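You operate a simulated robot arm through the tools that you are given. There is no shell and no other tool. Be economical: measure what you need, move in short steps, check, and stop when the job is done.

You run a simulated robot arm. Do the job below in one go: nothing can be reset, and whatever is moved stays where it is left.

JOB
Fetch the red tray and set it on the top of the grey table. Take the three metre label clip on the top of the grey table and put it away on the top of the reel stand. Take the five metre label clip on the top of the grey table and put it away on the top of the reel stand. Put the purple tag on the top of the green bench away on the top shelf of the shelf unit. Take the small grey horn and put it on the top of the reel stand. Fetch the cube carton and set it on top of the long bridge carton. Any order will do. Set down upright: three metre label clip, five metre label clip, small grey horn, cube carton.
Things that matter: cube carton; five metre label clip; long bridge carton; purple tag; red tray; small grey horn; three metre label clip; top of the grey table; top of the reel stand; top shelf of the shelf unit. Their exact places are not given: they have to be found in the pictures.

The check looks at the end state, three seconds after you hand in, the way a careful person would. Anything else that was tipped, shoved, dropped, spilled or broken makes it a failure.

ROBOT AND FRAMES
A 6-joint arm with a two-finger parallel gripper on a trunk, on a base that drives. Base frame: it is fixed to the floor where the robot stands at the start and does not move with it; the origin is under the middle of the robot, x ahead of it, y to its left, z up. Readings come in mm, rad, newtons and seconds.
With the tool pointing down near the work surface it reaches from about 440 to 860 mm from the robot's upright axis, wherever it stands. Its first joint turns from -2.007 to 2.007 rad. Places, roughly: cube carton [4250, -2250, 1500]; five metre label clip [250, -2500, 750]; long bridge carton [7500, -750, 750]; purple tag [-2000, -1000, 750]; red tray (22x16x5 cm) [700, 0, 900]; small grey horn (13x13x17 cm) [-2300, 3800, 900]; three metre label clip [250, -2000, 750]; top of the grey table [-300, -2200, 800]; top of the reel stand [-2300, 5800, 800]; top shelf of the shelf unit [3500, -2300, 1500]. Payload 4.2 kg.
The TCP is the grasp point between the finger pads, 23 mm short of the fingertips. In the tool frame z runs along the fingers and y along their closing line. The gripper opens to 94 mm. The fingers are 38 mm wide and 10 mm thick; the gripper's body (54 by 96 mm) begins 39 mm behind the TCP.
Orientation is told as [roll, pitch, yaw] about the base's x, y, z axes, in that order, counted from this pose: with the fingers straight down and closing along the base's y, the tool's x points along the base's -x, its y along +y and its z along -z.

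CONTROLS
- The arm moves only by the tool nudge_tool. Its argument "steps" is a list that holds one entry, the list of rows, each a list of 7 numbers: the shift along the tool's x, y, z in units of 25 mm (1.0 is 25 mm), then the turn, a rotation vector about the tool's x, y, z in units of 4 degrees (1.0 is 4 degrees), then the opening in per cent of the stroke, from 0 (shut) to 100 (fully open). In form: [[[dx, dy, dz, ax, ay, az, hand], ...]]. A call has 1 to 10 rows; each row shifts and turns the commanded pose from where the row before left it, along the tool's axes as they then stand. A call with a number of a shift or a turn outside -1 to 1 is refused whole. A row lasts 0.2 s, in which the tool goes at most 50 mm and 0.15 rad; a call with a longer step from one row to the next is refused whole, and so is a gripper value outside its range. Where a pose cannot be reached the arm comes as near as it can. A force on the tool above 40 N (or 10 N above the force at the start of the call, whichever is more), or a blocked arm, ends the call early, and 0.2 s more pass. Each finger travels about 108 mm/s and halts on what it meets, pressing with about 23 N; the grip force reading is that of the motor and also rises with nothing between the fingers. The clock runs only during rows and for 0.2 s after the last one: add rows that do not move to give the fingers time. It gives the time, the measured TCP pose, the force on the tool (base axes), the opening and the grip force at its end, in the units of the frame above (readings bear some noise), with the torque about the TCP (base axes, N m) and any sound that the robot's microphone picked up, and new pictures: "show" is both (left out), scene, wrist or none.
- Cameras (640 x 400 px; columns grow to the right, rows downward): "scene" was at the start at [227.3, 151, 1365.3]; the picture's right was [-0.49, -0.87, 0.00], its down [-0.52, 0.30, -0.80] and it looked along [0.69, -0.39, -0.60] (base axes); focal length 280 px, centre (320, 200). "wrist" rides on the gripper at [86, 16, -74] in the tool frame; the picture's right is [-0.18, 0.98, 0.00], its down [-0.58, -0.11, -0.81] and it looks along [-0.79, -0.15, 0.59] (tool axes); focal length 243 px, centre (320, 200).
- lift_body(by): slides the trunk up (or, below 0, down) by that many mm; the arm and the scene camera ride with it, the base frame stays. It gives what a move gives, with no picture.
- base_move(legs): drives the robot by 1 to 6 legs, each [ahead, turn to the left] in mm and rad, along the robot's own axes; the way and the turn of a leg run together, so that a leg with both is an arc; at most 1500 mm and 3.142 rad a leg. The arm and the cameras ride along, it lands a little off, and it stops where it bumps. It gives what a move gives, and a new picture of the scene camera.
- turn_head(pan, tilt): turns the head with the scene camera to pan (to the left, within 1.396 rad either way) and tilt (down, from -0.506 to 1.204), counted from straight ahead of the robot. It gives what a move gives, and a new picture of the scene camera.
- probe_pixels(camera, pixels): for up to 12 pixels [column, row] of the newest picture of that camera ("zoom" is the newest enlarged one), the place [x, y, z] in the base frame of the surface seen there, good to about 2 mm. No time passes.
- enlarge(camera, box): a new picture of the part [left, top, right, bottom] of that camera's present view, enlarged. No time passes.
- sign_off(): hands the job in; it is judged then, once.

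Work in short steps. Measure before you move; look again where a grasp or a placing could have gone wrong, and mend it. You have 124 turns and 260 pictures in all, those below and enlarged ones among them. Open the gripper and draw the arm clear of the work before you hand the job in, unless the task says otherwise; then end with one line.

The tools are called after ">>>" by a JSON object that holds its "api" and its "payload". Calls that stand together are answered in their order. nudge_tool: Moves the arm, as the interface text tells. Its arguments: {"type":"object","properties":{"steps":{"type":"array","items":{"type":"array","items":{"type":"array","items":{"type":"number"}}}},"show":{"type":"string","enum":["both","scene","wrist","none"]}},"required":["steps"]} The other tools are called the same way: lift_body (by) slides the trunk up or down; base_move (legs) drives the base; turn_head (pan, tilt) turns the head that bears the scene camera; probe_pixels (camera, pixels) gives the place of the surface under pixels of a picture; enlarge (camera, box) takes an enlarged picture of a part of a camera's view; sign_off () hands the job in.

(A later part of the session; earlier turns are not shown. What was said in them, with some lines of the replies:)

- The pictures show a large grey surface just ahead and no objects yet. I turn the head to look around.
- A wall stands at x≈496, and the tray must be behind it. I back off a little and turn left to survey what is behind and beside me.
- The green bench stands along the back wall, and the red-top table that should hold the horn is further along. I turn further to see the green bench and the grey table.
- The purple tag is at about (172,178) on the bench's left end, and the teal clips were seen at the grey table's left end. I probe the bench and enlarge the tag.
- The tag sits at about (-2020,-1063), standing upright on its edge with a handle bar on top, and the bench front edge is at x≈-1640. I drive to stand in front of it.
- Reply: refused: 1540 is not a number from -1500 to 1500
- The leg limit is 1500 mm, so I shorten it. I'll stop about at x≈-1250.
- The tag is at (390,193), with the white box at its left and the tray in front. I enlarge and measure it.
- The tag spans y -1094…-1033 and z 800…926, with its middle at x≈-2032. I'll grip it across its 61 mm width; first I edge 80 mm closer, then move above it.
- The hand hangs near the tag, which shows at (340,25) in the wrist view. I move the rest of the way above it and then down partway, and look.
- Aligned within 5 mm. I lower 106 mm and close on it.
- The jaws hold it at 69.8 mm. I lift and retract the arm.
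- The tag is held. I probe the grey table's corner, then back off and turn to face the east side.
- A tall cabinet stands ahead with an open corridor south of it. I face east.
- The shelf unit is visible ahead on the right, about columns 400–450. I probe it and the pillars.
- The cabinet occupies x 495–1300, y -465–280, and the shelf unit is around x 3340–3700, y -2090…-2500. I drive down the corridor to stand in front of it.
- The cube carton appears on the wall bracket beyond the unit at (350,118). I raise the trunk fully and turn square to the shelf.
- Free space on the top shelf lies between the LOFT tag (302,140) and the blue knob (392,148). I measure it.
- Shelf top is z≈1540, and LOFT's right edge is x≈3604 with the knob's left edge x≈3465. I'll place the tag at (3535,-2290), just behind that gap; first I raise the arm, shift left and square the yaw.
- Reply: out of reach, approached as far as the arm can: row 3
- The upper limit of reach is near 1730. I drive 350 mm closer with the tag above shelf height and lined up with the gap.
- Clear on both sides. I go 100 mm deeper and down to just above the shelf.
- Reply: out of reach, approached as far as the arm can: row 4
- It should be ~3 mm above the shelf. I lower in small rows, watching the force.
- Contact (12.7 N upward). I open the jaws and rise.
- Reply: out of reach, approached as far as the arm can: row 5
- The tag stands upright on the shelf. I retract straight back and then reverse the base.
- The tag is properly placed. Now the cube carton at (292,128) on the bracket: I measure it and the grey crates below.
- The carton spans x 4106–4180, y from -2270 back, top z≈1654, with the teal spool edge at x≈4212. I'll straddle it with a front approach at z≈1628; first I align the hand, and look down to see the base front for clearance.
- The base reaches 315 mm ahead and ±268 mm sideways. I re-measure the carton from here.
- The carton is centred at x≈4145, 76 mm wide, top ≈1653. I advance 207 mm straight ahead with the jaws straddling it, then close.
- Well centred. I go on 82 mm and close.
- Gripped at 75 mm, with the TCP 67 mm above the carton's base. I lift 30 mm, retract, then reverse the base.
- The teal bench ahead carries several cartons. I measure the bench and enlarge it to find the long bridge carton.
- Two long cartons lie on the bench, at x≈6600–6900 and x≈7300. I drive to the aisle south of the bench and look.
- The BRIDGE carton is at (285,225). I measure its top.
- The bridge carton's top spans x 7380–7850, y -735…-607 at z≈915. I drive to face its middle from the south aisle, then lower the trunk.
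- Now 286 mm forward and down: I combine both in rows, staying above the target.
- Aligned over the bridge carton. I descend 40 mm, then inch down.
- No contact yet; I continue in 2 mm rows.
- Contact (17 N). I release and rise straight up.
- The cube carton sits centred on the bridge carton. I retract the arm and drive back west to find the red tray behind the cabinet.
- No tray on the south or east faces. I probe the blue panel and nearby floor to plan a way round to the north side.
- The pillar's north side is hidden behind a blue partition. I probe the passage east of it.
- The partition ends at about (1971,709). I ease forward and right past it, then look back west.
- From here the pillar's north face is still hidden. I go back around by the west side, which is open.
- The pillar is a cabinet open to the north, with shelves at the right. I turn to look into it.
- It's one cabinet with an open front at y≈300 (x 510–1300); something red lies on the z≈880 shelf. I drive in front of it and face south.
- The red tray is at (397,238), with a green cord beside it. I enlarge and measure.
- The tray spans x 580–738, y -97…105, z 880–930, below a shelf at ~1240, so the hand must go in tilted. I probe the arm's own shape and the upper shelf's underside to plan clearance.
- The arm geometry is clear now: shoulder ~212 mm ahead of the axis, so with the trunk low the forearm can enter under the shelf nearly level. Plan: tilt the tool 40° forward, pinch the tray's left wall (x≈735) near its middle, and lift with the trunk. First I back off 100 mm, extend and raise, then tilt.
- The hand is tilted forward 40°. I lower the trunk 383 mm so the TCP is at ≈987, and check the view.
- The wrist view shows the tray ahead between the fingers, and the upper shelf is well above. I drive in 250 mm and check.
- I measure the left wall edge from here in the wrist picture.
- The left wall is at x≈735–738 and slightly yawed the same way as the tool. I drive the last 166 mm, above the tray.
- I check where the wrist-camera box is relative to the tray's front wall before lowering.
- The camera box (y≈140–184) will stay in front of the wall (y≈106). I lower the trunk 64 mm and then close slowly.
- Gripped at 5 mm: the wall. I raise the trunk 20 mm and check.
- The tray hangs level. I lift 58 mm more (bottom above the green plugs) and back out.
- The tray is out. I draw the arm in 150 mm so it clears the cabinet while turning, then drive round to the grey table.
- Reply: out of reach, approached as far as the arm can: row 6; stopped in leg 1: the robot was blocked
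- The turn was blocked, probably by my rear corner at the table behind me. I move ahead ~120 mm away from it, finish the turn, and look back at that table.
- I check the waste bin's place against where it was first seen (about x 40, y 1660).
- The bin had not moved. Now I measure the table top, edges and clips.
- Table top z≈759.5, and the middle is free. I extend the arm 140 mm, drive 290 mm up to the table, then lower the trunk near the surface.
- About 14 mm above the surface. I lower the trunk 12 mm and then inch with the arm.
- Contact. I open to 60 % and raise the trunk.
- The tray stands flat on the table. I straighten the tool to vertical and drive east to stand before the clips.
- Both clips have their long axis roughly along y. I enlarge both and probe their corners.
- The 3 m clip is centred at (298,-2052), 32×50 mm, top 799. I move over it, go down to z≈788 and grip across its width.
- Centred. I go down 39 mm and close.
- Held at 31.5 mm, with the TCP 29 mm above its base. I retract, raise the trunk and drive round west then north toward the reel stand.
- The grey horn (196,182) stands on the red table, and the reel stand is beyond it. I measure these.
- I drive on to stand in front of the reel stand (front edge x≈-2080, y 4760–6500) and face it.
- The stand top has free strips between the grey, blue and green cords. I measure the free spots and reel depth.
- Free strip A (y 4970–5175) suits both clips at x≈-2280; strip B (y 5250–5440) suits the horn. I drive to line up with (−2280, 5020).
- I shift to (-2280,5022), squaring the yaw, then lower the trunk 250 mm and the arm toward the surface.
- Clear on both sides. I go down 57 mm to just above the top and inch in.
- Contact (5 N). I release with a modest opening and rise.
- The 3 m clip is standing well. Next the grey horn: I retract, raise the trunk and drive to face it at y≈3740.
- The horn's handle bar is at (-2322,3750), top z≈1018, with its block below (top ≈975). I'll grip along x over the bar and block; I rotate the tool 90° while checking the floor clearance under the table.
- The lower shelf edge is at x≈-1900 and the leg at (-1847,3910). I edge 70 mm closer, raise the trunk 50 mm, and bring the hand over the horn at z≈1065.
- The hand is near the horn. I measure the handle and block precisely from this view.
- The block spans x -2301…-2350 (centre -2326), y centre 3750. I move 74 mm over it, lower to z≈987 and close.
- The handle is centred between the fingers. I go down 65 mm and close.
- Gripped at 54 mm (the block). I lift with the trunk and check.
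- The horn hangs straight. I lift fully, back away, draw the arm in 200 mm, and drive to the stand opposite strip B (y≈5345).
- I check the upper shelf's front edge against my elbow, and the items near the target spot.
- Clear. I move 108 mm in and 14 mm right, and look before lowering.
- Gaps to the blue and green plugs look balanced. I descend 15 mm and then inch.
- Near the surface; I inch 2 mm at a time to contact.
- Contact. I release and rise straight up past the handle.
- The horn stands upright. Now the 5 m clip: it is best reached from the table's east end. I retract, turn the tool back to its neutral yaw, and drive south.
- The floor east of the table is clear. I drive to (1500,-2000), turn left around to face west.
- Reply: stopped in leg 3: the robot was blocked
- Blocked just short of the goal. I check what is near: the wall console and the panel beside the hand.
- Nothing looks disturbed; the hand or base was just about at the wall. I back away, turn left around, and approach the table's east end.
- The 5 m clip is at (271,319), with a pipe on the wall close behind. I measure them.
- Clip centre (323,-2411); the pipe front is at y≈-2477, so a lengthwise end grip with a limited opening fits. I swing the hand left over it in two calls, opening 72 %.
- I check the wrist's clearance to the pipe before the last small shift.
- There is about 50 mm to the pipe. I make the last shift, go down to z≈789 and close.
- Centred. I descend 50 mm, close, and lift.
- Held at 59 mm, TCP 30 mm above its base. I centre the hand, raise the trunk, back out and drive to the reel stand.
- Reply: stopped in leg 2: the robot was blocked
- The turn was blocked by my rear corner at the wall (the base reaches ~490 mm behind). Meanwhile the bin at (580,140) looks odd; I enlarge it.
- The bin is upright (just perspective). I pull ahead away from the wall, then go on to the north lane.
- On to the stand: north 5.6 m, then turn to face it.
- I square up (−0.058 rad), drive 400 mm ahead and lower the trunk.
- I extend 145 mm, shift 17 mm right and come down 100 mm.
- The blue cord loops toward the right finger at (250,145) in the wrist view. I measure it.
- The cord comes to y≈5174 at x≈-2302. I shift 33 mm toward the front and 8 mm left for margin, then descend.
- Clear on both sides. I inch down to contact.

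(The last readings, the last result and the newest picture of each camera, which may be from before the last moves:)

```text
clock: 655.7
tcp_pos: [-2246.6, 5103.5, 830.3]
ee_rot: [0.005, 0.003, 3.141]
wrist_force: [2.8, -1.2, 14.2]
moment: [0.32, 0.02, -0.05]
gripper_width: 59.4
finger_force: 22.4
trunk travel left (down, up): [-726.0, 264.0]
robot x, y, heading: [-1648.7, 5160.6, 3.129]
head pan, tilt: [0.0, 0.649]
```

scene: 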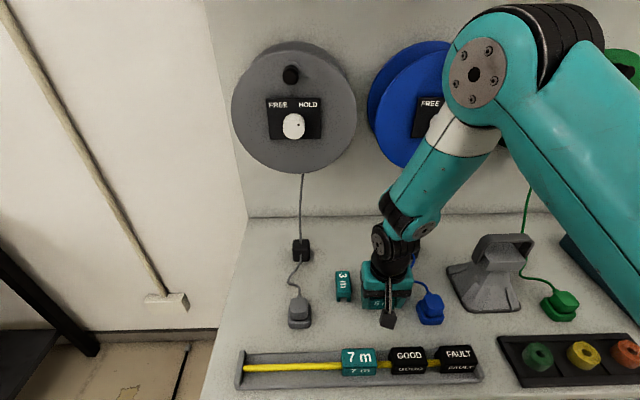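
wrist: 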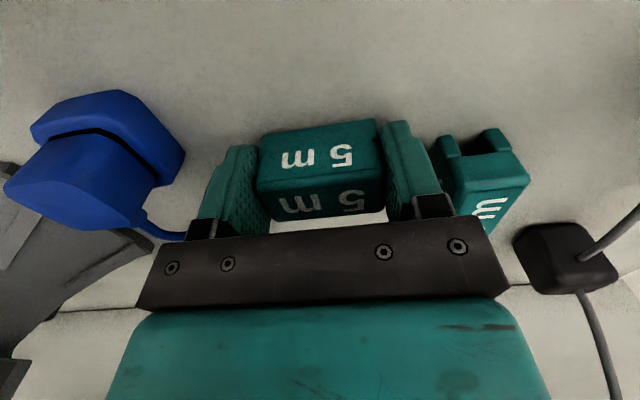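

Contact (14 N). I release with a small opening and rise.

>>> {"api": "nudge_tool", "payload": {"steps": [[[0, 0, -0.06, 0, 0, 0, 72], [0, 0, 0, 0, 0, 0, 72], [0, 0, -0.5, 0, 0, 0, 72], [0, 0, -1, 0, 0, 0, 72], [0, 0, -1, 0, 0, 0, 72], [0, 0, -1, 0, 0, 0, 72], [0, 0, -1, 0, 0, 0, 72], [0, 0, -1, 0, 0, 0, 72], [0, 0, -1, 0, 0, 0, 72], [0, 0, -1, 0, 0, 0, 72]]], "show": "both"}}

```text
clock: 657.9
tcp_pos: [-2247.6, 5104.0, 1018.1]
ee_rot: [0.002, 0.007, 3.141]
wrist_force: [-0.1, -0.3, -0.5]
moment: [0.01, 0.0, 0.0]
gripper_width: 67.9
finger_force: 0.1
trunk travel left (down, up): [-726.0, 264.0]
robot x, y, heading: [-1653.6, 5159.1, 3.13]
head pan, tilt: [0.0, 0.649]
```

scene: 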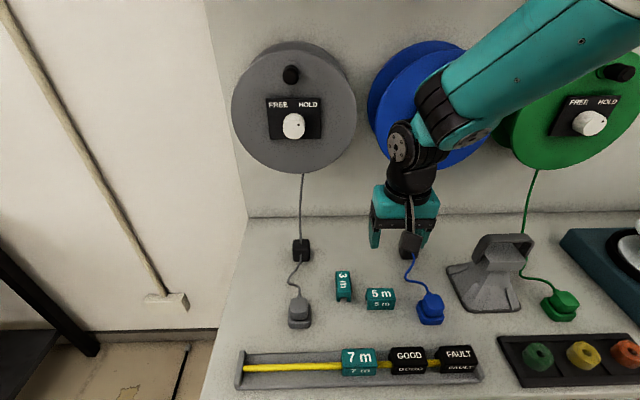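
wrist: 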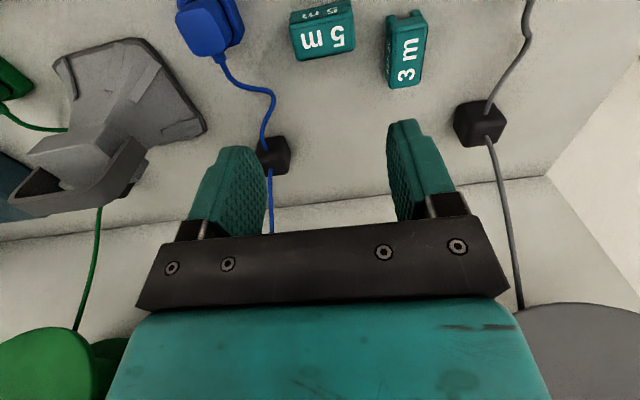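

Both clips and the horn stand upright on the reel stand. I retract, open the hand and back the base away, with a last look.

>>> {"api": "nudge_tool", "payload": {"steps": [[[1, 0, 0, 0, 0, 0, 100], [1, 0, 0, 0, 0, 0, 100], [1, 0, 0, 0, 0, 0, 100], [1, 0, 0, 0, 0, 0, 100]]], "show": "none"}}

>>> {"api": "base_move", "payload": {"legs": [[-350, 0]]}}

```text
clock: 658.9
tcp_pos: [-2144.6, 5103.1, 1019.5]
ee_rot: [0.004, 0.005, 3.139]
wrist_force: [0.1, 0.4, 0.6]
moment: [-0.04, 0.0, 0.0]
gripper_width: 93.7
finger_force: 0.0
trunk travel left (down, up): [-726.0, 264.0]
robot x, y, heading: [-1650.8, 5159.9, 3.13]
head pan, tilt: [0.0, 0.649]
```

```text
clock: 661.2
tcp_pos: [-1788.3, 5099.1, 1018.3]
ee_rot: [0.003, 0.006, 3.142]
wrist_force: [-0.6, 0.3, 0.1]
moment: [0.0, -0.04, 0.0]
gripper_width: 94.0
finger_force: 0.1
trunk travel left (down, up): [-726.0, 264.0]
robot x, y, heading: [-1298.2, 5155.8, 3.135]
head pan, tilt: [0.0, 0.649]
```

scene: 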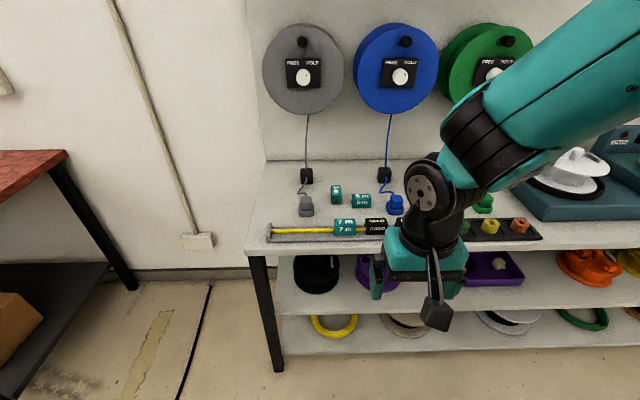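

Everything is in place and the arm is clear, so I hand in.

>>> {"api": "sign_off", "payload": {}}

```text
The job is handed in.
```

All six items are set down where you asked, the upright ones upright, and the job is handed in. The base was blocked three times on the way (near the orange device table, by the wall console and at the south wall); the pictures I took afterwards showed nothing disturbed.
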